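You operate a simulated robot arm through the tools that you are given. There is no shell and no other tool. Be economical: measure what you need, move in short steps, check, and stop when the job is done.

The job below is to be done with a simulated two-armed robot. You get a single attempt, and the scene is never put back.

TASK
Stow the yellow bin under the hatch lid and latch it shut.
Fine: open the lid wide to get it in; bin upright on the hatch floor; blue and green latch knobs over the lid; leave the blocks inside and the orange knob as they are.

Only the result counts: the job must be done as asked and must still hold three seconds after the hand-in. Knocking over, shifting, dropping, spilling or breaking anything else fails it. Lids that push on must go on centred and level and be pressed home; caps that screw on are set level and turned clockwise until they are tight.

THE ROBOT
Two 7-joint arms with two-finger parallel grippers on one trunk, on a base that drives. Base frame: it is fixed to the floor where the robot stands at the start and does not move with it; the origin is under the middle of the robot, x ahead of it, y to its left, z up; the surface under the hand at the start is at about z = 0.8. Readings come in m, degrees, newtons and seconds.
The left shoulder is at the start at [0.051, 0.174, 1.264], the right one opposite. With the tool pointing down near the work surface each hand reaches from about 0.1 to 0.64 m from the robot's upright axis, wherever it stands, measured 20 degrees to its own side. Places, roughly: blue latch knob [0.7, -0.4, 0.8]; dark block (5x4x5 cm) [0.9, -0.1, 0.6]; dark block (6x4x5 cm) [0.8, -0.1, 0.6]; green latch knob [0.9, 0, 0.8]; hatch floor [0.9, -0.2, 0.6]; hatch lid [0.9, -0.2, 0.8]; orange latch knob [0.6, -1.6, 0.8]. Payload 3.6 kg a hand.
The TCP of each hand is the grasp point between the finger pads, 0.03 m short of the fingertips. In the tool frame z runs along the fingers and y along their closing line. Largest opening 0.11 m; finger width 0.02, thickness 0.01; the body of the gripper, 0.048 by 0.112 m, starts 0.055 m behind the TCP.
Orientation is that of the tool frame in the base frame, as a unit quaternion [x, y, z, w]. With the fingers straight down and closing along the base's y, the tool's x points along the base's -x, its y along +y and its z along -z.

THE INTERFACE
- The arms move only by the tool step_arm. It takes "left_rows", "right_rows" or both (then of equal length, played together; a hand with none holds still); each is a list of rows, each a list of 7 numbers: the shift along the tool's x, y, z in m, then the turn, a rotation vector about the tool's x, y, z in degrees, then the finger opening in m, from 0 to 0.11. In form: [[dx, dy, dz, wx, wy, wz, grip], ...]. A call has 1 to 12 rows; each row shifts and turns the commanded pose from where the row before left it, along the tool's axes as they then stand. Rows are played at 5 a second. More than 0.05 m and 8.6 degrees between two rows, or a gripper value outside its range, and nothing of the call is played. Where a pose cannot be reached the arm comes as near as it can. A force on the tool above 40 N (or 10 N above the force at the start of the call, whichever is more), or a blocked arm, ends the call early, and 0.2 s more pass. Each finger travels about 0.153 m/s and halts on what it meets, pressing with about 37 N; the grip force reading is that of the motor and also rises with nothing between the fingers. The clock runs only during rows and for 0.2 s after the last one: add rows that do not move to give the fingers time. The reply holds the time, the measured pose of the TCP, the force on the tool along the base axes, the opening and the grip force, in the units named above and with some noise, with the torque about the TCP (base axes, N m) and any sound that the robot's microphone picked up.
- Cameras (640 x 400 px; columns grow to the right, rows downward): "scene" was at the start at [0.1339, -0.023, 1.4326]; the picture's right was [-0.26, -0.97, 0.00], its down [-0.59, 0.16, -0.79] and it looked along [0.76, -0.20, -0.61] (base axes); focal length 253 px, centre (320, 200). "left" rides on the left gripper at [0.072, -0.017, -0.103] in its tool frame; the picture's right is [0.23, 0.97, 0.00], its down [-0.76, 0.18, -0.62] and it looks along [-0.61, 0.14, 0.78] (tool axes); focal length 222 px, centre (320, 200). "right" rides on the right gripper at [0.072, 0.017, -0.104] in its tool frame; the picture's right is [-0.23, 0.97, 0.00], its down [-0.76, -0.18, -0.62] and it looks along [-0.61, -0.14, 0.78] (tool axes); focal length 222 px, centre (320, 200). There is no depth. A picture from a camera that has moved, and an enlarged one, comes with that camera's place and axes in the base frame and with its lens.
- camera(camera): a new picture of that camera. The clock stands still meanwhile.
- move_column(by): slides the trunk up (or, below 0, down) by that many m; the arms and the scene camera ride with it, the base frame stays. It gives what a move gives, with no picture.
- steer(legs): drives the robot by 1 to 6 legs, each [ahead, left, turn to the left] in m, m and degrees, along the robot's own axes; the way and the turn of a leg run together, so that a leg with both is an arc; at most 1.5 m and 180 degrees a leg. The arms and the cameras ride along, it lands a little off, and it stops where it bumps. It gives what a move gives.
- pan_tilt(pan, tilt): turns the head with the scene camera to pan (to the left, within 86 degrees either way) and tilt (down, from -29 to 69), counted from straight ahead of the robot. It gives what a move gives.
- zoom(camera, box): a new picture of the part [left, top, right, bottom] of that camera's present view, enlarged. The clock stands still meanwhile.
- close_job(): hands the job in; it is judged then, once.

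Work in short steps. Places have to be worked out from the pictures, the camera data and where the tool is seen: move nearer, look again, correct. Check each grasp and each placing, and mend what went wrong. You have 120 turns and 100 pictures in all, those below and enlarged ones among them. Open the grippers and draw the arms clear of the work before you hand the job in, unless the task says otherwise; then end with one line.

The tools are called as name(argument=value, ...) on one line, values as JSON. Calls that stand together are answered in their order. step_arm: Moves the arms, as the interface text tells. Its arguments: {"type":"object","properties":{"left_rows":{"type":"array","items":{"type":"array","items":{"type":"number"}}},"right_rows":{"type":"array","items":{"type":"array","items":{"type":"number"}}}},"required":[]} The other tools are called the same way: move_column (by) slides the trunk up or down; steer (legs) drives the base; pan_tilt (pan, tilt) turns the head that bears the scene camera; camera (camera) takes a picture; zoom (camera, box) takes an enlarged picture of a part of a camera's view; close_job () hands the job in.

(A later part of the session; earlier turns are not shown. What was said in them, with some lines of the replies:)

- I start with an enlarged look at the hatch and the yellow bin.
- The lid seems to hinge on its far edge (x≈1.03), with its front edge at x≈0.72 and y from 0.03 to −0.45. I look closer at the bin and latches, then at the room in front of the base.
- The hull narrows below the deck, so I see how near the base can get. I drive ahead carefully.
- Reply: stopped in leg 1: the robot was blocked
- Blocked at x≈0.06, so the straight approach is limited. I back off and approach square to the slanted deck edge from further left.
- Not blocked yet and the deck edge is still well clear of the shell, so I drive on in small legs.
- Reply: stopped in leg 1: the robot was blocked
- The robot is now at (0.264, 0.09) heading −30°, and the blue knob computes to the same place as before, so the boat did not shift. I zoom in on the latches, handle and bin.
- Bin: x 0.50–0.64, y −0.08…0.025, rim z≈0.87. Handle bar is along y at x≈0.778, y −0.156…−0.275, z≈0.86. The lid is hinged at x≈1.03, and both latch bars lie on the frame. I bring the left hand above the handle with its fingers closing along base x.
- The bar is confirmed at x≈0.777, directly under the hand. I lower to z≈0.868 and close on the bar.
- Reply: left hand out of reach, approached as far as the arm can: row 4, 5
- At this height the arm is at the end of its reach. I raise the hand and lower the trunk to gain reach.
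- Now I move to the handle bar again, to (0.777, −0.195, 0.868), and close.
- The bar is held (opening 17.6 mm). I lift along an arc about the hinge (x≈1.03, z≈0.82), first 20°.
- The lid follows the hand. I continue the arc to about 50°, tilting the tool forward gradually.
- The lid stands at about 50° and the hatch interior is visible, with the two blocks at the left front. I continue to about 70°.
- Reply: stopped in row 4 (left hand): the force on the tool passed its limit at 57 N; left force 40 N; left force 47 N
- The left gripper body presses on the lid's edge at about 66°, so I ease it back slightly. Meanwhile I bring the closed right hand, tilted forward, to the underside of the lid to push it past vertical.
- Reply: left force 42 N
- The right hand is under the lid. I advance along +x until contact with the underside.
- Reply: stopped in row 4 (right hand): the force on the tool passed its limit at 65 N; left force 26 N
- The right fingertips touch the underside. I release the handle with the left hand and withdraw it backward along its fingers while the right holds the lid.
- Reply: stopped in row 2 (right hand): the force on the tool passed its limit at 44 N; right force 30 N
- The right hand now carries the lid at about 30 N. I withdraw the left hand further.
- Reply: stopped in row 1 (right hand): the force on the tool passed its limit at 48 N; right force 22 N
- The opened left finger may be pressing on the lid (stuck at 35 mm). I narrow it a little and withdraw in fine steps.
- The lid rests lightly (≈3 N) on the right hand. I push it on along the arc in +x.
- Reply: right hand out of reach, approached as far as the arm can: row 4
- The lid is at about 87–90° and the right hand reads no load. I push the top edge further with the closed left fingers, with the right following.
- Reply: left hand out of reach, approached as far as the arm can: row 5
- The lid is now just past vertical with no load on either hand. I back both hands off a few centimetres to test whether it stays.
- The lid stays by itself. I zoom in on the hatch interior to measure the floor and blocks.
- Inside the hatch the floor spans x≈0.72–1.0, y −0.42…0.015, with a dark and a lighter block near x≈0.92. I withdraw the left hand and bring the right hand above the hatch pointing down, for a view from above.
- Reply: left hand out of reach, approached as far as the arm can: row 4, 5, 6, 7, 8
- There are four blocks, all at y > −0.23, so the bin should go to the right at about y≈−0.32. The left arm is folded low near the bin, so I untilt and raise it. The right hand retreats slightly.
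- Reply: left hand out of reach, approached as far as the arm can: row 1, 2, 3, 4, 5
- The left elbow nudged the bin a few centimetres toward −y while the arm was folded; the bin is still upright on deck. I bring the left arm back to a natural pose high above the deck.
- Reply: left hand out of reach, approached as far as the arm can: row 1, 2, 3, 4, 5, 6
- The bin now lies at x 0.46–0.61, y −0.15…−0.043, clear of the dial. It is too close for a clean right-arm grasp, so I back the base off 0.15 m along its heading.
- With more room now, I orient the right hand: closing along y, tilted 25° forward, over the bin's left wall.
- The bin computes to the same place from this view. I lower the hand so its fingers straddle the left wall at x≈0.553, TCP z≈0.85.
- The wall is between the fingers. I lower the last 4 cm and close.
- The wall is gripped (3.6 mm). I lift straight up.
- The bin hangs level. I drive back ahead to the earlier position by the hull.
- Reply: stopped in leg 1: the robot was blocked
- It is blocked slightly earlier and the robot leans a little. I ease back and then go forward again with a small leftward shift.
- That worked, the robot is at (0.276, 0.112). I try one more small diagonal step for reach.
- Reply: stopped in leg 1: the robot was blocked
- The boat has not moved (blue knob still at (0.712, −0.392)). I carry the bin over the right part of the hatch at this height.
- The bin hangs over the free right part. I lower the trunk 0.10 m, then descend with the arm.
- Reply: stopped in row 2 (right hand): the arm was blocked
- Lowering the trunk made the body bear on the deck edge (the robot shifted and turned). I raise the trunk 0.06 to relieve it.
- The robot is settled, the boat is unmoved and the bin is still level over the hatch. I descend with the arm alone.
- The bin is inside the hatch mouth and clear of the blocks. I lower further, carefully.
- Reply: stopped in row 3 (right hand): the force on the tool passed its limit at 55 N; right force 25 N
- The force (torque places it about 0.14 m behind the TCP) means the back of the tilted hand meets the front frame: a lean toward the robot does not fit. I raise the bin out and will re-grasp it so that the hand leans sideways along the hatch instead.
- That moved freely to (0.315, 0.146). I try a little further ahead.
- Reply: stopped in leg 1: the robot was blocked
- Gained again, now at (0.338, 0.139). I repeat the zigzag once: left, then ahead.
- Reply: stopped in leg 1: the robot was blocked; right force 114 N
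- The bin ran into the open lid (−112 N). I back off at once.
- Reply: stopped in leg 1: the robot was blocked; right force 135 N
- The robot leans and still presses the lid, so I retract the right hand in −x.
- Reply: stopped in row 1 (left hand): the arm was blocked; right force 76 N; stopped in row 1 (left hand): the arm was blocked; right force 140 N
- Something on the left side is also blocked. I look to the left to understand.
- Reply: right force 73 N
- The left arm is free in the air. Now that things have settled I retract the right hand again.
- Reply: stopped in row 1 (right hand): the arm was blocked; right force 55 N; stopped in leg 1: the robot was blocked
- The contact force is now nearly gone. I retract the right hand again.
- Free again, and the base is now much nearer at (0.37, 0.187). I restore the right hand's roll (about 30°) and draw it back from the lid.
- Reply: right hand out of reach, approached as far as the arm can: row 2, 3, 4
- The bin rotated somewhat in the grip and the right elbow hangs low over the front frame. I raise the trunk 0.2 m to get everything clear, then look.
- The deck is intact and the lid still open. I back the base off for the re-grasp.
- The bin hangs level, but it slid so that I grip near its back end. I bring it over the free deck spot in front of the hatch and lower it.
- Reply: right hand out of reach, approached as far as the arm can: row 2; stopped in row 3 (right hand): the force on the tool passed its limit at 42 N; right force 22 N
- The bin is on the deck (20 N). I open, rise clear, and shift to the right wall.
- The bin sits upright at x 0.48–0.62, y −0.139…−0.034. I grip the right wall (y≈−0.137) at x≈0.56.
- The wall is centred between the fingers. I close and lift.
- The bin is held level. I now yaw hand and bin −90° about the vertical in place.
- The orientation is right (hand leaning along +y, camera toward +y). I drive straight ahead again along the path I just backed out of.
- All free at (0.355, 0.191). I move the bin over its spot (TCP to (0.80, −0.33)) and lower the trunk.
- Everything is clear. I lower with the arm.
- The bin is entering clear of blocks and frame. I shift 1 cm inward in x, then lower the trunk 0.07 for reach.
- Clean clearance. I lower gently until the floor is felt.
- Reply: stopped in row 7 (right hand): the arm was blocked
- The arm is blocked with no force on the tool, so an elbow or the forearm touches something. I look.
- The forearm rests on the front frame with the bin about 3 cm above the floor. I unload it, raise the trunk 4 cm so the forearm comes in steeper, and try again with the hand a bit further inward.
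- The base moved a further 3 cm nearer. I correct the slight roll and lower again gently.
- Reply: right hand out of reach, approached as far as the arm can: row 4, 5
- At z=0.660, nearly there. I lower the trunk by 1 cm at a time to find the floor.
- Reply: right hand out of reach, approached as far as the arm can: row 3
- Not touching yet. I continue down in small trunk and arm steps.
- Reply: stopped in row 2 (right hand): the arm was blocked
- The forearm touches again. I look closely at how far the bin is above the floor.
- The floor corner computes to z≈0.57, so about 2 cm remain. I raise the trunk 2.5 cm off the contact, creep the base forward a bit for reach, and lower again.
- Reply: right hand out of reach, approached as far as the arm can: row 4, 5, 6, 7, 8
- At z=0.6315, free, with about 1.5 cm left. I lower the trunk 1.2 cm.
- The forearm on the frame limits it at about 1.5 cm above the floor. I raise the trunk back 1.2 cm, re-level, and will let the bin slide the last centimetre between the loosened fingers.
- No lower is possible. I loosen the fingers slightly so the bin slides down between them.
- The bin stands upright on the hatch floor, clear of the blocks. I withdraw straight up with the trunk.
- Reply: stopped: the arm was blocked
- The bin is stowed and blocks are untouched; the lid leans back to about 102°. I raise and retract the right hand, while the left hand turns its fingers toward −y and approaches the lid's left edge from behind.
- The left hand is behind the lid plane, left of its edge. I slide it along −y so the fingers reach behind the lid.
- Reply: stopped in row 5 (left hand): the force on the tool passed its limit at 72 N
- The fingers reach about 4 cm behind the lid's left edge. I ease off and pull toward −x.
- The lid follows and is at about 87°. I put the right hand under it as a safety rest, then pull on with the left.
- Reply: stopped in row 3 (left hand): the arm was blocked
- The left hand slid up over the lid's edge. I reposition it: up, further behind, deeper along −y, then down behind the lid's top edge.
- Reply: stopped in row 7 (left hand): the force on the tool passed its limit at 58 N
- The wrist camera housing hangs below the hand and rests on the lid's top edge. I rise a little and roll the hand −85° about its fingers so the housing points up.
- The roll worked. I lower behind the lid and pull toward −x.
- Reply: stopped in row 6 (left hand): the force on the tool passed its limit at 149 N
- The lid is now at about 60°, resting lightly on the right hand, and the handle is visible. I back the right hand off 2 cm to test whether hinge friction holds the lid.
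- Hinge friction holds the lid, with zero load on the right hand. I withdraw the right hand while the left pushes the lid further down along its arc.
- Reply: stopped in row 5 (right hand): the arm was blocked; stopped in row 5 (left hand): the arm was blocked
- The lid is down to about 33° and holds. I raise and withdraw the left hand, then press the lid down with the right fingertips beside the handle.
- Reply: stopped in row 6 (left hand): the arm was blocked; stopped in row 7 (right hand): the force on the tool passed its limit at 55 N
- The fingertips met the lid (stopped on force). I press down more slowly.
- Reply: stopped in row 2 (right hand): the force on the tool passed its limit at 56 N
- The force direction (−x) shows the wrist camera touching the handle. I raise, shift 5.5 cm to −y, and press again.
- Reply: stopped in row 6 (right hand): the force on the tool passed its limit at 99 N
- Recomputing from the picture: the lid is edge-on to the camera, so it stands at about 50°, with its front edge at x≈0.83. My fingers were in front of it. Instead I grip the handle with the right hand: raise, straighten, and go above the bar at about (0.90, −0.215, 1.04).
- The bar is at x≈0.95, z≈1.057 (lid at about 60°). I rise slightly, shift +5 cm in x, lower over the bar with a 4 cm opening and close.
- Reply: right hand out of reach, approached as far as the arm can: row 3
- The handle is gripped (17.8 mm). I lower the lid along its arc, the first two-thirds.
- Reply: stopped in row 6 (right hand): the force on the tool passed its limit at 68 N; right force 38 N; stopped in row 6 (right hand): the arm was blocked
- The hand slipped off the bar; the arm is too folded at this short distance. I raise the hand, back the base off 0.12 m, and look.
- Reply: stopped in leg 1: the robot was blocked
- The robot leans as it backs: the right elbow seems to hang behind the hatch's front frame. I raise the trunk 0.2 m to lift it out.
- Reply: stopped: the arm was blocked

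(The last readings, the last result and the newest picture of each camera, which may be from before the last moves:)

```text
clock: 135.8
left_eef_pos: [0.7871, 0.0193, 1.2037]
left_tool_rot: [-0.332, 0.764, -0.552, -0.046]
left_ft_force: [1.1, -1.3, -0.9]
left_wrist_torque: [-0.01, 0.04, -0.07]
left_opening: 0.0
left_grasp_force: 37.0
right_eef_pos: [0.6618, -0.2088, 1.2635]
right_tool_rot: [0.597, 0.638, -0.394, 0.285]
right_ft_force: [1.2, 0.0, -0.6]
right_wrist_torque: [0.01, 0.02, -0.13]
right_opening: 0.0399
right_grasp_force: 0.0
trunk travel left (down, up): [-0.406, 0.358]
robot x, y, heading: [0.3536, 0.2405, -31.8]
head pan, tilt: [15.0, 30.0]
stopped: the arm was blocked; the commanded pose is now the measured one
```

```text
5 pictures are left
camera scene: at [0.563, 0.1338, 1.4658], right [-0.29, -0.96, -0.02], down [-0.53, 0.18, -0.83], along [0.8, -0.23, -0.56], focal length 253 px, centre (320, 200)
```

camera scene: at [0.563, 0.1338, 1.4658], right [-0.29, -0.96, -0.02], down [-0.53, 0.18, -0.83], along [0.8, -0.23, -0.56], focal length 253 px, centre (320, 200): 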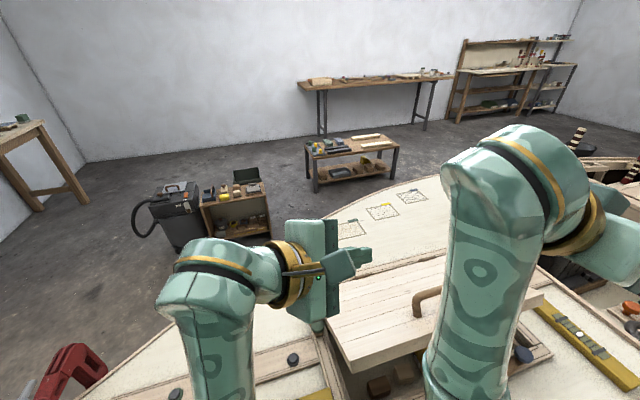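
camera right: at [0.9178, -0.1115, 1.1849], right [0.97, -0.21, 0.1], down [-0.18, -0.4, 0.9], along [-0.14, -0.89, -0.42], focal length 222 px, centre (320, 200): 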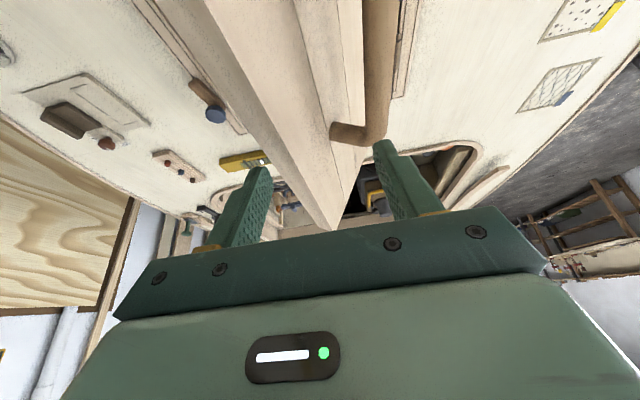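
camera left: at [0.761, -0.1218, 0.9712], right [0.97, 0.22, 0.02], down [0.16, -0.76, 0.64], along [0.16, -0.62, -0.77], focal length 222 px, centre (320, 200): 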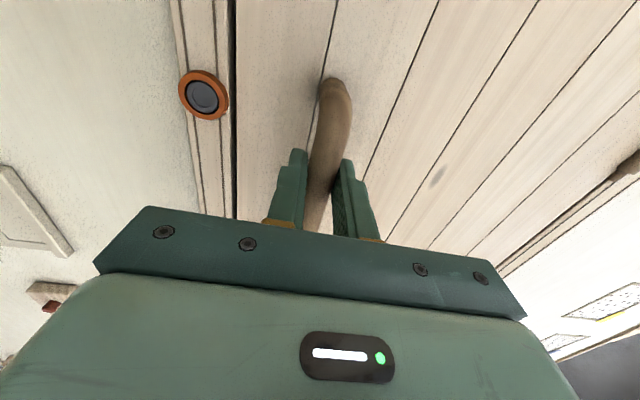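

It is coming free. I continue raising and then back off.

move_column(by=0.15)

steer(legs=[[-0.1, 0, 0]])

```text
clock: 136.1
left_eef_pos: [0.691, 0.0893, 1.2255]
left_tool_rot: [-0.326, 0.765, -0.555, -0.006]
left_ft_force: [-4.1, 1.8, 2.8]
left_wrist_torque: [0.09, -0.03, 0.2]
left_opening: 0.0
left_grasp_force: 37.0
right_eef_pos: [0.539, -0.1398, 1.3027]
right_tool_rot: [0.621, 0.598, -0.356, 0.361]
right_ft_force: [-0.5, 1.7, -0.3]
right_wrist_torque: [-0.08, -0.05, 0.0]
right_opening: 0.04
right_grasp_force: 0.0
trunk travel left (down, up): [-0.408, 0.355]
robot x, y, heading: [0.3472, 0.2401, -32.0]
head pan, tilt: [15.0, 30.0]
stopped: the arm was blocked; the commanded pose is now the measured one
```

```text
clock: 137.3
left_eef_pos: [0.6515, 0.1291, 1.2213]
left_tool_rot: [-0.332, 0.751, -0.57, -0.023]
left_ft_force: [0.9, 0.9, 0.8]
left_wrist_torque: [-0.07, 0.06, -0.15]
left_opening: 0.0002
left_grasp_force: 36.6
right_eef_pos: [0.5189, -0.1118, 1.28]
right_tool_rot: [0.61, 0.623, -0.374, 0.315]
right_ft_force: [1.4, 2.5, 0.1]
right_wrist_torque: [-0.05, 0.08, -0.11]
right_opening: 0.04
right_grasp_force: 0.0
trunk travel left (down, up): [-0.408, 0.355]
robot x, y, heading: [0.2725, 0.2864, -32.0]
head pan, tilt: [15.0, 30.0]
```

Free now. I back a little more and take one picture of the whole hatch.

steer(legs=[[-0.06, 0, 0]])

pan_tilt(pan=0, tilt=42)

camera(camera="scene")

```text
clock: 138.2
left_eef_pos: [0.594, 0.1568, 1.2235]
left_tool_rot: [-0.33, 0.753, -0.57, -0.019]
left_ft_force: [-1.2, -0.9, 0.0]
left_wrist_torque: [0.0, -0.05, -0.02]
left_opening: 0.0
left_grasp_force: 37.4
right_eef_pos: [0.4597, -0.0832, 1.2814]
right_tool_rot: [0.613, 0.622, -0.37, 0.317]
right_ft_force: [-0.1, 0.5, 0.3]
right_wrist_torque: [0.03, 0.0, 0.01]
right_opening: 0.04
right_grasp_force: 0.0
trunk travel left (down, up): [-0.408, 0.355]
robot x, y, heading: [0.2201, 0.324, -31.8]
head pan, tilt: [15.0, 30.0]
```

```text
clock: 139.0
left_eef_pos: [0.5954, 0.155, 1.2231]
left_tool_rot: [-0.33, 0.753, -0.569, -0.019]
left_ft_force: [0.4, -0.1, -0.1]
left_wrist_torque: [0.0, 0.01, -0.01]
left_opening: 0.0
left_grasp_force: 36.6
right_eef_pos: [0.4611, -0.0858, 1.2797]
right_tool_rot: [0.612, 0.622, -0.372, 0.317]
right_ft_force: [0.1, -1.0, -0.9]
right_wrist_torque: [0.0, 0.0, 0.01]
right_opening: 0.0403
right_grasp_force: 0.1
trunk travel left (down, up): [-0.408, 0.355]
robot x, y, heading: [0.2215, 0.3192, -31.8]
head pan, tilt: [0.0, 42.0]
```

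```text
4 pictures are left
camera scene: at [0.3283, 0.2545, 1.4556], right [-0.53, -0.85, 0.0], down [-0.57, 0.35, -0.74], along [0.63, -0.39, -0.67], focal length 253 px, centre (320, 200)
```

scene: 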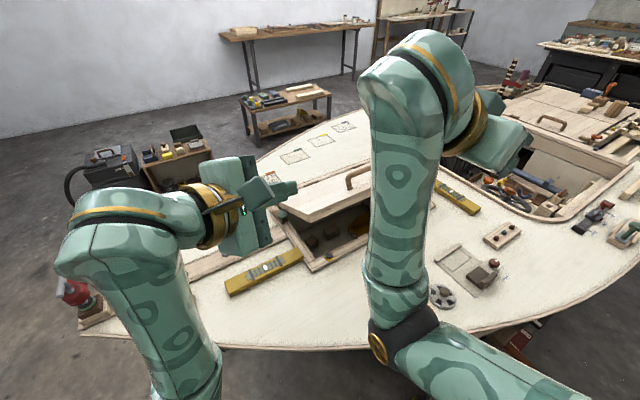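

The lid rests about 20–25° open and everything is intact. I first bring the right hand back to a simple pose, fingers down and tilted 20° forward.

step_arm(right_rows=[[0, 0, 0, -5.09, 2.2, -5.79, 0.0], [0, 0, 0, -5.09, 2.2, -5.79, 0.0], [0, 0, 0, -5.09, 2.2, -5.79, 0.0], [0, 0, 0, -5.09, 2.2, -5.79, 0.0], [0, 0, 0, -5.09, 2.2, -5.79, 0.0], [0, 0, 0, -5.09, 2.2, -5.79, 0.0], [0, 0, 0, -5.09, 2.2, -5.79, 0.0], [0, 0, 0, -5.09, 2.2, -5.79, 0.0], [0, 0, 0, -5.09, 2.2, -5.79, 0.0], [0, 0, 0, -5.09, 2.2, -5.79, 0.0], [0, 0, 0, -5.09, 2.2, -5.79, 0.0], [0, 0, 0, -5.09, 2.2, -5.79, 0.0]])

steer(legs=[[0, -0.12, 0], [0.14, 0, 0]])

```text
clock: 141.6
left_eef_pos: [0.5945, 0.1552, 1.2222]
left_tool_rot: [-0.331, 0.753, -0.569, -0.019]
left_ft_force: [-0.5, 0.6, -0.1]
left_wrist_torque: [0.01, -0.01, 0.0]
left_opening: 0.0
left_grasp_force: 37.4
right_eef_pos: [0.5328, -0.2213, 1.1828]
right_tool_rot: [0.0, 0.985, 0.001, 0.173]
right_ft_force: [0.1, -0.8, 0.5]
right_wrist_torque: [-0.01, 0.0, 0.0]
right_opening: 0.0002
right_grasp_force: 36.8
right hand out of reach, approached as far as the arm can: row 1, 2, 3, 4, 5, 6, 7, 8, 9, 10, 11, 12
trunk travel left (down, up): [-0.408, 0.355]
robot x, y, heading: [0.2214, 0.324, -31.9]
head pan, tilt: [0.0, 42.0]
```

```text
clock: 143.8
left_eef_pos: [0.6525, -0.0191, 1.2228]
left_tool_rot: [-0.33, 0.754, -0.568, -0.02]
left_ft_force: [-0.2, 0.3, -0.6]
left_wrist_torque: [0.04, 0.01, -0.02]
left_opening: 0.0
left_grasp_force: 37.2
right_eef_pos: [0.5893, -0.3944, 1.1832]
right_tool_rot: [0.002, 0.985, 0.001, 0.173]
right_ft_force: [0.3, -0.4, -0.8]
right_wrist_torque: [0.0, 0.02, 0.01]
right_opening: 0.0001
right_grasp_force: 37.4
trunk travel left (down, up): [-0.408, 0.355]
robot x, y, heading: [0.274, 0.1501, -32.2]
head pan, tilt: [0.0, 42.0]
```

The base is at (0.274, 0.15) and the right hand is tidy. I tilt it to 40° and bring the fingertips over the lid's front, right of the handle.

step_arm(right_rows=[[0, 0.026, 0, 0, -6.7, 0, 0.0], [0, 0.026, 0, 0, -6.7, 0, 0.0], [0, 0.026, 0, 0, -6.7, 0, 0.0], [-0.0075, 0, 0.0489, 0, 0, 0, 0.0], [-0.0075, 0, 0.0489, 0, 0, 0, 0.0], [-0.0075, 0, 0.0489, 0, 0, 0, 0.0], [-0.0075, 0, 0.0489, 0, 0, 0, 0.0], [-0.0075, 0, 0.0489, 0, 0, 0, 0.0]])

step_arm(right_rows=[[0.0096, 0, 0.0115, 0, 0, 0, 0.0], [0.0096, 0, 0.0115, 0, 0, 0, 0.0], [0.0096, 0, 0.0115, 0, 0, 0, 0.0], [0.0096, 0, 0.0115, 0, 0, 0, 0.0], [0.0096, 0, 0.0115, 0, 0, 0, 0.0], [0.0096, 0, 0.0115, 0, 0, 0, 0.0], [0.0096, 0, 0.0115, 0, 0, 0, 0.0], [0.0096, 0, 0.0115, 0, 0, 0, 0.0], [0.0096, 0, 0.0115, 0, 0, 0, 0.0], [0.0096, 0, 0.0115, 0, 0, 0, 0.0]])

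```text
clock: 145.6
left_eef_pos: [0.653, -0.0182, 1.2211]
left_tool_rot: [-0.33, 0.754, -0.568, -0.02]
left_ft_force: [-0.6, -0.5, -0.3]
left_wrist_torque: [-0.01, -0.02, -0.02]
left_opening: 0.0
left_grasp_force: 37.0
right_eef_pos: [0.8023, -0.3467, 1.0021]
right_tool_rot: [0.002, 0.939, -0.001, 0.344]
right_ft_force: [-0.5, 0.0, -0.1]
right_wrist_torque: [-0.02, -0.01, 0.0]
right_opening: 0.0003
right_grasp_force: 37.0
right hand out of reach, approached as far as the arm can: row 1, 2, 3
trunk travel left (down, up): [-0.408, 0.355]
robot x, y, heading: [0.2809, 0.1491, -31.9]
head pan, tilt: [0.0, 42.0]
```

```text
clock: 147.8
left_eef_pos: [0.6521, -0.0175, 1.2245]
left_tool_rot: [-0.33, 0.753, -0.569, -0.019]
left_ft_force: [-1.2, -0.5, -0.4]
left_wrist_torque: [0.03, 0.02, 0.0]
left_opening: 0.0002
left_grasp_force: 36.7
right_eef_pos: [0.7802, -0.3313, 0.8682]
right_tool_rot: [0.004, 0.939, -0.001, 0.343]
right_ft_force: [0.5, 0.4, 0.2]
right_wrist_torque: [0.0, -0.01, 0.01]
right_opening: 0.0001
right_grasp_force: 36.8
right hand out of reach, approached as far as the arm can: row 6, 7, 8, 9, 10
trunk travel left (down, up): [-0.408, 0.355]
robot x, y, heading: [0.2756, 0.1485, -32.1]
head pan, tilt: [0.0, 42.0]
```

The hand is down to z=0.868 with no opposing force. I continue until it bears on the closed lid.

step_arm(right_rows=[[0.0096, 0.008, 0.0115, 0, 0, 0, 0.0], [0.0096, 0.004, 0.0115, 0, 0, 0, 0.0], [0.0064, 0, 0.0077, 0, 0, 0, 0.0], [0.0064, 0, 0.0077, 0, 0, 0, 0.0], [0.0064, 0, 0.0077, 0, 0, 0, 0.0]])

camera(camera="scene")

```text
clock: 148.6
left_eef_pos: [0.6497, -0.0168, 1.2234]
left_tool_rot: [-0.327, 0.754, -0.57, -0.02]
left_ft_force: [0.2, 0.1, 0.8]
left_wrist_torque: [0.02, 0.01, -0.03]
left_opening: 0.0
left_grasp_force: 37.5
right_eef_pos: [0.775, -0.3115, 0.8435]
right_tool_rot: [0.006, 0.934, -0.007, 0.356]
right_ft_force: [-8.2, 1.1, 15.0]
right_wrist_torque: [0.05, -0.07, 0.0]
right_opening: 0.0001
right_grasp_force: 36.9
right hand out of reach, approached as far as the arm can: row 1, 2, 3, 4
trunk travel left (down, up): [-0.408, 0.355]
robot x, y, heading: [0.2767, 0.1464, -32.1]
head pan, tilt: [0.0, 42.0]
stopped in row 4 (right hand): the force on the tool passed its limit at 47 N (the readings are from after the stop); the commanded pose is now the measured one
```

```text
3 pictures are left
camera scene: at [0.3831, 0.0834, 1.4559], right [-0.53, -0.85, 0.0], down [-0.57, 0.36, -0.74], along [0.63, -0.4, -0.67], focal length 253 px, centre (320, 200)
```

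scene: 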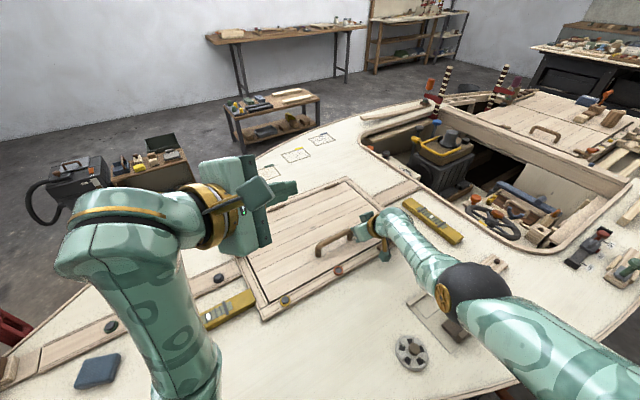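

The lid is closed flat. Next the blue knob at about (0.71, −0.389): I move the closed right fingertips to its robot side, low.

step_arm(right_rows=[[-0.0233, 0, -0.0261, 0, 0, 0, 0.0], [-0.0233, 0, -0.0261, 0, 0, 0, 0.0], [0.0233, -0.02, -0.0208, 0, 0, 0, 0.0], [0.0233, -0.02, -0.0208, 0, 0, 0, 0.0], [0.0233, -0.02, -0.0208, 0, 0, 0, 0.0], [0.0233, -0.02, -0.0208, 0, 0, 0, 0.0], [0.0166, 0, 0.0187, 0, 0, 0, 0.0], [0.0166, 0, 0.0187, 0, 0, 0, 0.0], [0, 0, 0, 0, 0, 0, 0.0]])

camera(camera="right")

```text
clock: 150.6
left_eef_pos: [0.6526, -0.0172, 1.2226]
left_tool_rot: [-0.329, 0.754, -0.568, -0.021]
left_ft_force: [0.4, 0.3, -0.7]
left_wrist_torque: [-0.03, 0.0, -0.02]
left_opening: 0.0002
left_grasp_force: 37.7
right_eef_pos: [0.6502, -0.3885, 0.863]
right_tool_rot: [0.006, 0.935, -0.007, 0.354]
right_ft_force: [-0.5, -0.3, -0.5]
right_wrist_torque: [-0.02, -0.04, 0.0]
right_opening: 0.0
right_grasp_force: 37.1
trunk travel left (down, up): [-0.408, 0.355]
robot x, y, heading: [0.2796, 0.1492, -32.0]
head pan, tilt: [0.0, 42.0]
```

```text
2 pictures are left
camera right: at [0.5267, -0.3687, 0.893], right [0.19, 0.97, 0.14], down [0.16, -0.17, 0.97], along [0.97, -0.16, -0.18], focal length 222 px, centre (320, 200)
```

right: 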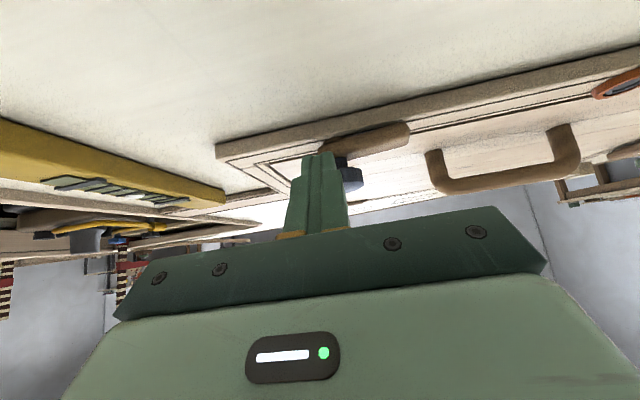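

The camera shows the knob on the −y end of its bar (y≈−0.375), just beyond my fingertips. I push it in +x over the lid.

step_arm(right_rows=[[-0.0089, 0, 0.008, 0, 0, 0, 0.0], [-0.0089, 0, 0.008, 0, 0, 0, 0.0], [-0.0089, 0, 0.008, 0, 0, 0, 0.0], [-0.0089, 0, 0.008, 0, 0, 0, 0.0], [-0.0089, 0, 0.008, 0, 0, 0, 0.0], [-0.0089, 0, 0.008, 0, 0, 0, 0.0], [-0.0089, 0, 0.008, 0, 0, 0, 0.0]])

```text
clock: 151.2
left_eef_pos: [0.6468, -0.0183, 1.2225]
left_tool_rot: [-0.326, 0.755, -0.569, -0.02]
left_ft_force: [0.5, -0.7, -0.8]
left_wrist_torque: [0.02, 0.03, -0.01]
left_opening: 0.0
left_grasp_force: 36.9
right_eef_pos: [0.6576, -0.3915, 0.861]
right_tool_rot: [0.007, 0.937, -0.009, 0.349]
right_ft_force: [-23.4, 7.5, 16.2]
right_wrist_torque: [0.27, 0.0, 0.35]
right_opening: 0.0003
right_grasp_force: 37.3
trunk travel left (down, up): [-0.408, 0.355]
robot x, y, heading: [0.2751, 0.1511, -32.4]
head pan, tilt: [0.0, 42.0]
stopped in row 2 (right hand): the force on the tool passed its limit at 54 N (the readings are from after the stop); the commanded pose is now the measured one
```

The push met resistance with an upward component, so the tips may have caught the bar. I back off, raise 1 cm, shift slightly −y, and push again in finer steps.

step_arm(right_rows=[[0.0067, 0, -0.006, 0, 0, 0, 0.0], [-0.0066, -0.006, -0.0075, 0, 0, 0, 0.0], [-0.006, 0, 0.0053, 0, 0, 0, 0.0], [-0.003, 0, 0.0027, 0, 0, 0, 0.0], [-0.003, 0, 0.0027, 0, 0, 0, 0.0], [-0.003, 0, 0.0027, 0, 0, 0, 0.0], [-0.003, 0, 0.0027, 0, 0, 0, 0.0], [-0.003, 0, 0.0027, 0, 0, 0, 0.0], [-0.003, 0, 0.0027, 0, 0, 0, 0.0], [-0.003, 0, 0.0027, 0, 0, 0, 0.0], [-0.003, 0, 0.0027, 0, 0, 0, 0.0]])

```text
clock: 152.5
left_eef_pos: [0.6516, -0.0223, 1.2207]
left_tool_rot: [-0.327, 0.755, -0.567, -0.023]
left_ft_force: [1.1, -0.6, 0.3]
left_wrist_torque: [0.0, 0.01, -0.04]
left_opening: 0.0
left_grasp_force: 36.9
right_eef_pos: [0.6647, -0.401, 0.8655]
right_tool_rot: [0.007, 0.94, -0.009, 0.341]
right_ft_force: [-6.7, -3.4, 3.6]
right_wrist_torque: [-0.01, 0.07, -0.03]
right_opening: 0.0
right_grasp_force: 37.0
trunk travel left (down, up): [-0.408, 0.355]
robot x, y, heading: [0.2782, 0.1505, -32.6]
head pan, tilt: [0.0, 42.0]
stopped in row 6 (right hand): the force on the tool passed its limit at 43 N (the readings are from after the stop); the commanded pose is now the measured one
```

Still resisting. To learn where the pivot is, I test the other (tail) end of the bar at y≈−0.327 instead.

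step_arm(right_rows=[[0.023, 0, -0.0192, 0, 0, 0, 0.0], [0, 0.036, 0, 0, 0, 0, 0.0], [0, 0.036, 0, 0, 0, 0, 0.0], [0.0083, 0, 0.01, 0, 0, 0, 0.0], [-0.0061, 0, 0.0051, 0, 0, 0, 0.0], [-0.0061, 0, 0.0051, 0, 0, 0, 0.0], [-0.0061, 0, 0.0051, 0, 0, 0, 0.0], [-0.0061, 0, 0.0051, 0, 0, 0, 0.0], [-0.0061, 0, 0.0051, 0, 0, 0, 0.0], [-0.0061, 0, 0.0051, 0, 0, 0, 0.0], [-0.0061, 0, 0.0051, 0, 0, 0, 0.0], [-0.0061, 0, 0.0051, 0, 0, 0, 0.0]])

```text
clock: 155.1
left_eef_pos: [0.651, -0.0201, 1.2234]
left_tool_rot: [-0.326, 0.755, -0.568, -0.022]
left_ft_force: [-0.1, -0.5, -0.2]
left_wrist_torque: [-0.01, -0.02, 0.04]
left_opening: 0.0
left_grasp_force: 37.2
right_eef_pos: [0.6998, -0.327, 0.8529]
right_tool_rot: [0.007, 0.939, -0.009, 0.343]
right_ft_force: [0.4, 0.5, 0.1]
right_wrist_torque: [-0.03, 0.02, 0.01]
right_opening: 0.0
right_grasp_force: 37.3
trunk travel left (down, up): [-0.408, 0.355]
robot x, y, heading: [0.2771, 0.1491, -32.4]
head pan, tilt: [0.0, 42.0]
```

No resistance at the tail, so the bar likely swings about the knob. I continue sweeping the tail in an arc over the lid, then lift the hand and look at both latches in one zoom.

step_arm(right_rows=[[-0.0077, 0, 0.0064, 0, 0, 0, 0.0], [-0.0077, 0, 0.0064, 0, 0, 0, 0.0], [-0.0077, 0, 0.0064, 0, 0, 0, 0.0], [-0.0023, -0.01, 0.0019, 0, 0, 0, 0.0], [-0.0023, -0.01, 0.0019, 0, 0, 0, 0.0], [-0.0023, -0.01, 0.0019, 0, 0, 0, 0.0], [-0.0023, -0.01, 0.0019, 0, 0, 0, 0.0]])

```text
clock: 156.8
left_eef_pos: [0.6484, -0.0183, 1.2228]
left_tool_rot: [-0.326, 0.755, -0.568, -0.021]
left_ft_force: [0.1, -1.2, -0.1]
left_wrist_torque: [0.01, 0.0, -0.01]
left_opening: 0.0
left_grasp_force: 36.8
right_eef_pos: [0.7439, -0.3572, 0.8492]
right_tool_rot: [0.001, 0.941, 0.0, 0.339]
right_ft_force: [-4.2, 17.9, 7.4]
right_wrist_torque: [0.37, 0.11, 0.15]
right_opening: 0.0
right_grasp_force: 36.7
trunk travel left (down, up): [-0.408, 0.355]
robot x, y, heading: [0.278, 0.1501, -32.6]
head pan, tilt: [0.0, 42.0]
stopped in row 7 (right hand): the force on the tool passed its limit at 43 N (the readings are from after the stop); the commanded pose is now the measured one
```

The +y counterforce at (0.76, −0.36) fits the bar now lying over the lid. I retract the right hand, and bring the left hand (fingers tilted down) to the outer side of the green latch's tail.

step_arm(left_rows=[[0, 0, 0, -6.95, -2.8, 0, 0.0], [0, 0, 0, -6.95, -2.8, 0, 0.0], [0, 0, 0, -6.95, -2.8, 0, 0.0], [0, 0, 0, -6.95, -2.8, 0, 0.0], [-0.0445, -0.0006, 0.0161, 0, 0, 0, 0.0], [-0.0445, -0.0006, 0.0161, 0, 0, 0, 0.0], [-0.0445, -0.0006, 0.0161, 0, 0, 0, 0.0], [-0.0445, -0.0006, 0.0161, 0, 0, 0, 0.0], [-0.0445, -0.0006, 0.0161, 0, 0, 0, 0.0], [-0.0445, -0.0006, 0.0161, 0, 0, 0, 0.0], [-0.0445, -0.0006, 0.0161, 0, 0, 0, 0.0], [-0.0445, -0.0006, 0.0161, 0, 0, 0, 0.0]], right_rows=[[-0.0192, 0.003, -0.023, 0, 0, 0, 0.0], [-0.0192, 0, -0.023, 0, 0, 0, 0.0], [-0.0192, 0, -0.023, 0, 0, 0, 0.0], [-0.0192, 0, -0.023, 0, 0, 0, 0.0], [-0.0192, 0, -0.023, 0, 0, 0, 0.0], [-0.0192, 0, -0.023, 0, 0, 0, 0.0], [0.0307, 0, -0.0256, 0, 0, 0, 0.0], [0.0307, 0, -0.0256, 0, 0, 0, 0.0], [0.0307, 0, -0.0256, 0, 0, 0, 0.0], [0, 0, 0, 0, 0, 0, 0.0], [0, 0, 0, 0, 0, 0, 0.0], [0, 0, 0, 0, 0, 0, 0.0]])

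```text
clock: 157.4
left_eef_pos: [0.6836, -0.0118, 1.1808]
left_tool_rot: [-0.362, 0.836, -0.41, 0.041]
left_ft_force: [0.2, 1.1, 0.1]
left_wrist_torque: [0.0, 0.03, 0.0]
left_opening: 0.0
left_grasp_force: 36.7
left hand out of reach, approached as far as the arm can: row 2, 3
right_eef_pos: [0.7417, -0.3583, 0.9127]
right_tool_rot: [0.003, 0.941, -0.004, 0.338]
right_ft_force: [0.7, -0.1, 0.1]
right_wrist_torque: [0.02, 0.0, -0.01]
right_opening: 0.0
right_grasp_force: 37.0
trunk travel left (down, up): [-0.408, 0.355]
robot x, y, heading: [0.2732, 0.1503, -32.4]
head pan, tilt: [0.0, 42.0]
stopped in row 3 (left hand): the arm was blocked; the commanded pose is now the measured one
```

The left wrist hit a joint limit while folded. Its present tilt is good enough, so I extend it outward without more rotation, and finish retracting the right hand.

step_arm(left_rows=[[-0.0423, -0.0032, 0.0061, 0, 0, 0, 0.0], [-0.0423, -0.0032, 0.0061, 0, 0, 0, 0.0], [-0.0423, -0.0032, 0.0061, 0, 0, 0, 0.0], [-0.0423, -0.0032, 0.0061, 0, 0, 0, 0.0], [-0.0423, -0.0032, 0.0061, 0, 0, 0, 0.0], [-0.0423, -0.0032, 0.0061, 0, 0, 0, 0.0], [-0.0423, -0.0032, 0.0061, 0, 0, 0, 0.0]], right_rows=[[-0.0192, 0, -0.023, 0, 0, 0, 0.0], [-0.0192, 0, -0.023, 0, 0, 0, 0.0], [-0.0192, 0, -0.023, 0, 0, 0, 0.0], [-0.0192, 0, -0.023, 0, 0, 0, 0.0], [0.0307, 0, -0.0256, 0, 0, 0, 0.0], [0.0307, 0, -0.0256, 0, 0, 0, 0.0], [0.0307, 0, -0.0256, 0, 0, 0, 0.0]])

```text
clock: 159.1
left_eef_pos: [0.9319, 0.1371, 1.1028]
left_tool_rot: [-0.361, 0.837, -0.41, 0.039]
left_ft_force: [-0.2, -0.3, -0.5]
left_wrist_torque: [-0.01, -0.01, -0.01]
left_opening: 0.0
left_grasp_force: 37.2
right_eef_pos: [0.6183, -0.3552, 1.0326]
right_tool_rot: [0.003, 0.941, -0.004, 0.338]
right_ft_force: [0.0, -0.5, 0.1]
right_wrist_torque: [0.0, -0.02, 0.04]
right_opening: 0.0
right_grasp_force: 37.0
trunk travel left (down, up): [-0.408, 0.355]
robot x, y, heading: [0.2777, 0.1496, -32.4]
head pan, tilt: [0.0, 42.0]
```

I use one picture to check the blue latch and locate the green one precisely.

zoom(camera="scene", box=[205, 175, 445, 325])

```text
2.67 times, centred on (325, 250) of scene
camera zoom: at [0.3821, 0.0828, 1.4558], right [-0.54, -0.84, 0.0], down [-0.56, 0.36, -0.74], along [0.63, -0.4, -0.67], focal length 675 px, centre (307, 67)
```

zoom: 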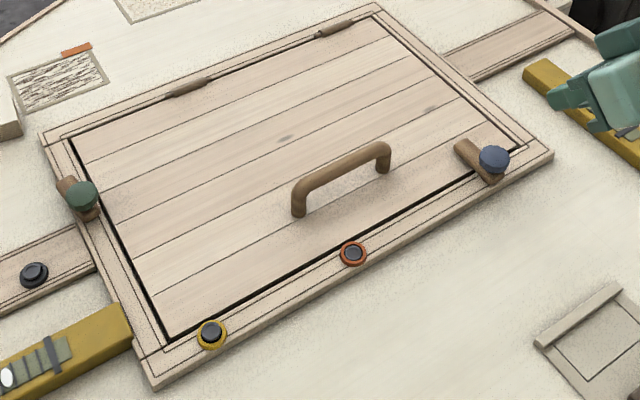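

The blue latch bar now lies over the lid. The green latch pivots at its knob (0.90, 0.047) with its tail end at (0.953, 0.059). I lower the left fingertips outside that tail.

step_arm(left_rows=[[-0.0087, 0.0288, 0.0284, 0, 0, 0, 0.0], [-0.0087, 0.0288, 0.0284, 0, 0, 0, 0.0], [-0.0087, 0.0288, 0.0284, 0, 0, 0, 0.0], [-0.0087, 0.0288, 0.0284, 0, 0, 0, 0.0], [-0.0087, 0.0288, 0.0284, 0, 0, 0, 0.0], [-0.0087, 0.0288, 0.0284, 0, 0, 0, 0.0], [0, 0, 0, 0, 0, 0, 0.0]])

```text
clock: 160.7
left_eef_pos: [0.9285, 0.1285, 0.8539]
left_tool_rot: [-0.362, 0.836, -0.41, 0.039]
left_ft_force: [-0.1, -0.6, 0.0]
left_wrist_torque: [0.0, 0.01, 0.0]
left_opening: 0.0
left_grasp_force: 37.9
right_eef_pos: [0.6205, -0.3542, 1.0328]
right_tool_rot: [0.004, 0.941, -0.004, 0.339]
right_ft_force: [0.1, 0.7, -0.1]
right_wrist_torque: [0.01, 0.01, -0.04]
right_opening: 0.0
right_grasp_force: 37.2
trunk travel left (down, up): [-0.408, 0.355]
robot x, y, heading: [0.2783, 0.1518, -32.6]
head pan, tilt: [0.0, 42.0]
```

In place with no contact. I sweep the tail in an arc over the lid.

step_arm(left_rows=[[0.0093, -0.0058, 0.0095, 0, 0, 0, 0.0], [0.0093, -0.0058, 0.0095, 0, 0, 0, 0.0], [0.005, -0.0078, 0.0102, 0, 0, 0, 0.0], [0.005, -0.0078, 0.0102, 0, 0, 0, 0.0], [0.0098, -0.0036, 0.0073, 0, 0, 0, 0.0], [0.0098, -0.0036, 0.0073, 0, 0, 0, 0.0], [0.0121, 0.0009, 0.0033, 0, 0, 0, 0.0], [0.0121, 0.0009, 0.0033, 0, 0, 0, 0.0], [0.0108, 0.003, 0.0004, 0, 0, 0, 0.0]])

```text
clock: 162.3
left_eef_pos: [0.9374, 0.0546, 0.8539]
left_tool_rot: [-0.367, 0.835, -0.407, 0.048]
left_ft_force: [10.2, 9.2, -4.9]
left_wrist_torque: [0.08, -0.12, -0.2]
left_opening: 0.0
left_grasp_force: 37.2
right_eef_pos: [0.6234, -0.3547, 1.033]
right_tool_rot: [0.001, 0.941, -0.003, 0.338]
right_ft_force: [-0.4, -0.5, -1.8]
right_wrist_torque: [0.01, -0.02, -0.01]
right_opening: 0.0
right_grasp_force: 37.2
trunk travel left (down, up): [-0.408, 0.355]
robot x, y, heading: [0.2796, 0.1502, -32.1]
head pan, tilt: [0.0, 42.0]
stopped in row 8 (left hand): the force on the tool passed its limit at 48 N (the readings are from after the stop); the commanded pose is now the measured one
```

About half-way round (force from the bar at −x, −y). I continue the sweep with more −y first.

step_arm(left_rows=[[-0.0042, -0.0015, 0.0001, 0, 0, 0, 0.0], [0.0077, -0.0048, 0.0079, 0, 0, 0, 0.0], [0.0077, -0.0048, 0.0079, 0, 0, 0, 0.0], [0.0088, -0.0004, 0.0034, 0, 0, 0, 0.0], [0.0103, 0.0018, 0.0017, 0, 0, 0, 0.0], [0.0091, 0.0026, 0.0004, 0, 0, 0, 0.0]])

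```text
clock: 163.7
left_eef_pos: [0.9189, 0.0056, 0.8548]
left_tool_rot: [-0.366, 0.835, -0.409, 0.046]
left_ft_force: [6.9, -5.1, 8.2]
left_wrist_torque: [0.23, 0.07, -0.12]
left_opening: 0.0
left_grasp_force: 37.3
right_eef_pos: [0.6214, -0.3534, 1.0333]
right_tool_rot: [0.002, 0.941, -0.004, 0.338]
right_ft_force: [-0.1, 0.0, 0.1]
right_wrist_torque: [-0.01, 0.01, -0.01]
right_opening: 0.0
right_grasp_force: 37.4
trunk travel left (down, up): [-0.408, 0.355]
robot x, y, heading: [0.2767, 0.1507, -32.1]
head pan, tilt: [0.0, 42.0]
```

The sweep finished at the expected end point. I lift the left hand straight up and clear, then use the last picture to verify.

step_arm(left_rows=[[-0.0037, -0.0029, 0.0018, 0, 0, 0, 0.0], [0.0091, -0.0286, -0.0264, 0, 0, 0, 0.0], [0.0091, -0.0286, -0.0264, 0, 0, 0, 0.0], [0.0091, -0.0286, -0.0264, 0, 0, 0, 0.0], [0.0091, -0.0286, -0.0264, 0, 0, 0, 0.0], [0.0091, -0.0286, -0.0264, 0, 0, 0, 0.0], [-0.0256, 0.0161, -0.0262, 0, 0, 0, 0.0], [-0.0256, 0.0161, -0.0262, 0, 0, 0, 0.0], [-0.0256, 0.0161, -0.0262, 0, 0, 0, 0.0], [-0.0256, 0.0161, -0.0262, 0, 0, 0, 0.0]])

zoom(camera="scene", box=[205, 175, 445, 325])

```text
clock: 165.9
left_eef_pos: [0.9193, 0.1676, 1.0549]
left_tool_rot: [-0.365, 0.835, -0.409, 0.046]
left_ft_force: [0.5, -1.1, 0.7]
left_wrist_torque: [-0.01, -0.01, 0.02]
left_opening: 0.0
left_grasp_force: 37.1
right_eef_pos: [0.6213, -0.3522, 1.0337]
right_tool_rot: [0.002, 0.941, -0.004, 0.339]
right_ft_force: [0.3, 0.0, -0.1]
right_wrist_torque: [-0.02, -0.01, 0.02]
right_opening: 0.0002
right_grasp_force: 37.0
trunk travel left (down, up): [-0.408, 0.355]
robot x, y, heading: [0.2794, 0.1539, -32.1]
head pan, tilt: [0.0, 42.0]
```

```text
2.67 times, centred on (325, 250) of scene
camera zoom: at [0.3836, 0.0844, 1.4557], right [-0.53, -0.85, 0.0], down [-0.57, 0.36, -0.74], along [0.63, -0.4, -0.67], focal length 675 px, centre (307, 67)
```

zoom: 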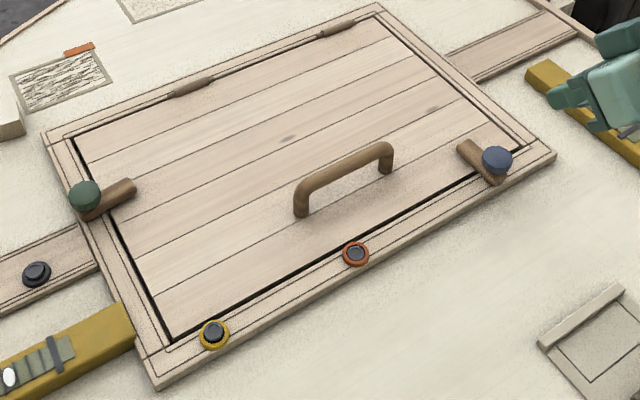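

Both latch bars now lie across the closed lid, which is flat. I open the grippers, raise the arms a little and back the robot away.

step_arm(right_rows=[[-0.0192, 0, -0.023, 0, 0, 0, 0.06], [-0.0192, 0, -0.023, 0, 0, 0, 0.08]], left_rows=[[0.0068, -0.0214, -0.0198, 0, 0, 0, 0.06], [0.0068, -0.0214, -0.0198, 0, 0, 0, 0.08]])

steer(legs=[[-0.12, 0, 0]])

```text
clock: 166.5
left_eef_pos: [0.9183, 0.166, 1.1152]
left_tool_rot: [-0.366, 0.835, -0.408, 0.047]
left_ft_force: [-1.3, 0.1, 0.3]
left_wrist_torque: [-0.01, 0.0, 0.01]
left_opening: 0.0803
left_grasp_force: 0.1
right_eef_pos: [0.6233, -0.3538, 1.0933]
right_tool_rot: [0.001, 0.941, -0.002, 0.338]
right_ft_force: [0.0, -0.5, -0.7]
right_wrist_torque: [-0.01, 0.02, 0.0]
right_opening: 0.0802
right_grasp_force: 0.0
trunk travel left (down, up): [-0.408, 0.355]
robot x, y, heading: [0.2791, 0.1537, -32.2]
head pan, tilt: [0.0, 42.0]
```

```text
clock: 167.7
left_eef_pos: [0.8166, 0.2316, 1.1159]
left_tool_rot: [-0.367, 0.834, -0.41, 0.047]
left_ft_force: [0.2, 0.1, 0.7]
left_wrist_torque: [-0.01, -0.02, 0.01]
left_opening: 0.0799
left_grasp_force: 0.0
right_eef_pos: [0.5236, -0.2888, 1.0947]
right_tool_rot: [0.001, 0.941, -0.003, 0.338]
right_ft_force: [-0.8, -0.6, 0.0]
right_wrist_torque: [-0.01, -0.02, -0.04]
right_opening: 0.08
right_grasp_force: 0.1
trunk travel left (down, up): [-0.408, 0.355]
robot x, y, heading: [0.18, 0.2146, -32.0]
head pan, tilt: [0.0, 42.0]
```

The arms are clear and the grippers are open, so I hand the job in.

close_job()

```text
The job is handed in.
```

The yellow bin is stowed upright on the hatch floor, the lid is closed, and the blue and green latches are turned over it. The blocks looked unmoved when last seen, before the lid closed. The orange knob was not touched. The bin was let down the last centimetre or two between loosened fingers, and while I was working it was nudged on deck and once pressed hard against the open lid, with no damage seen.
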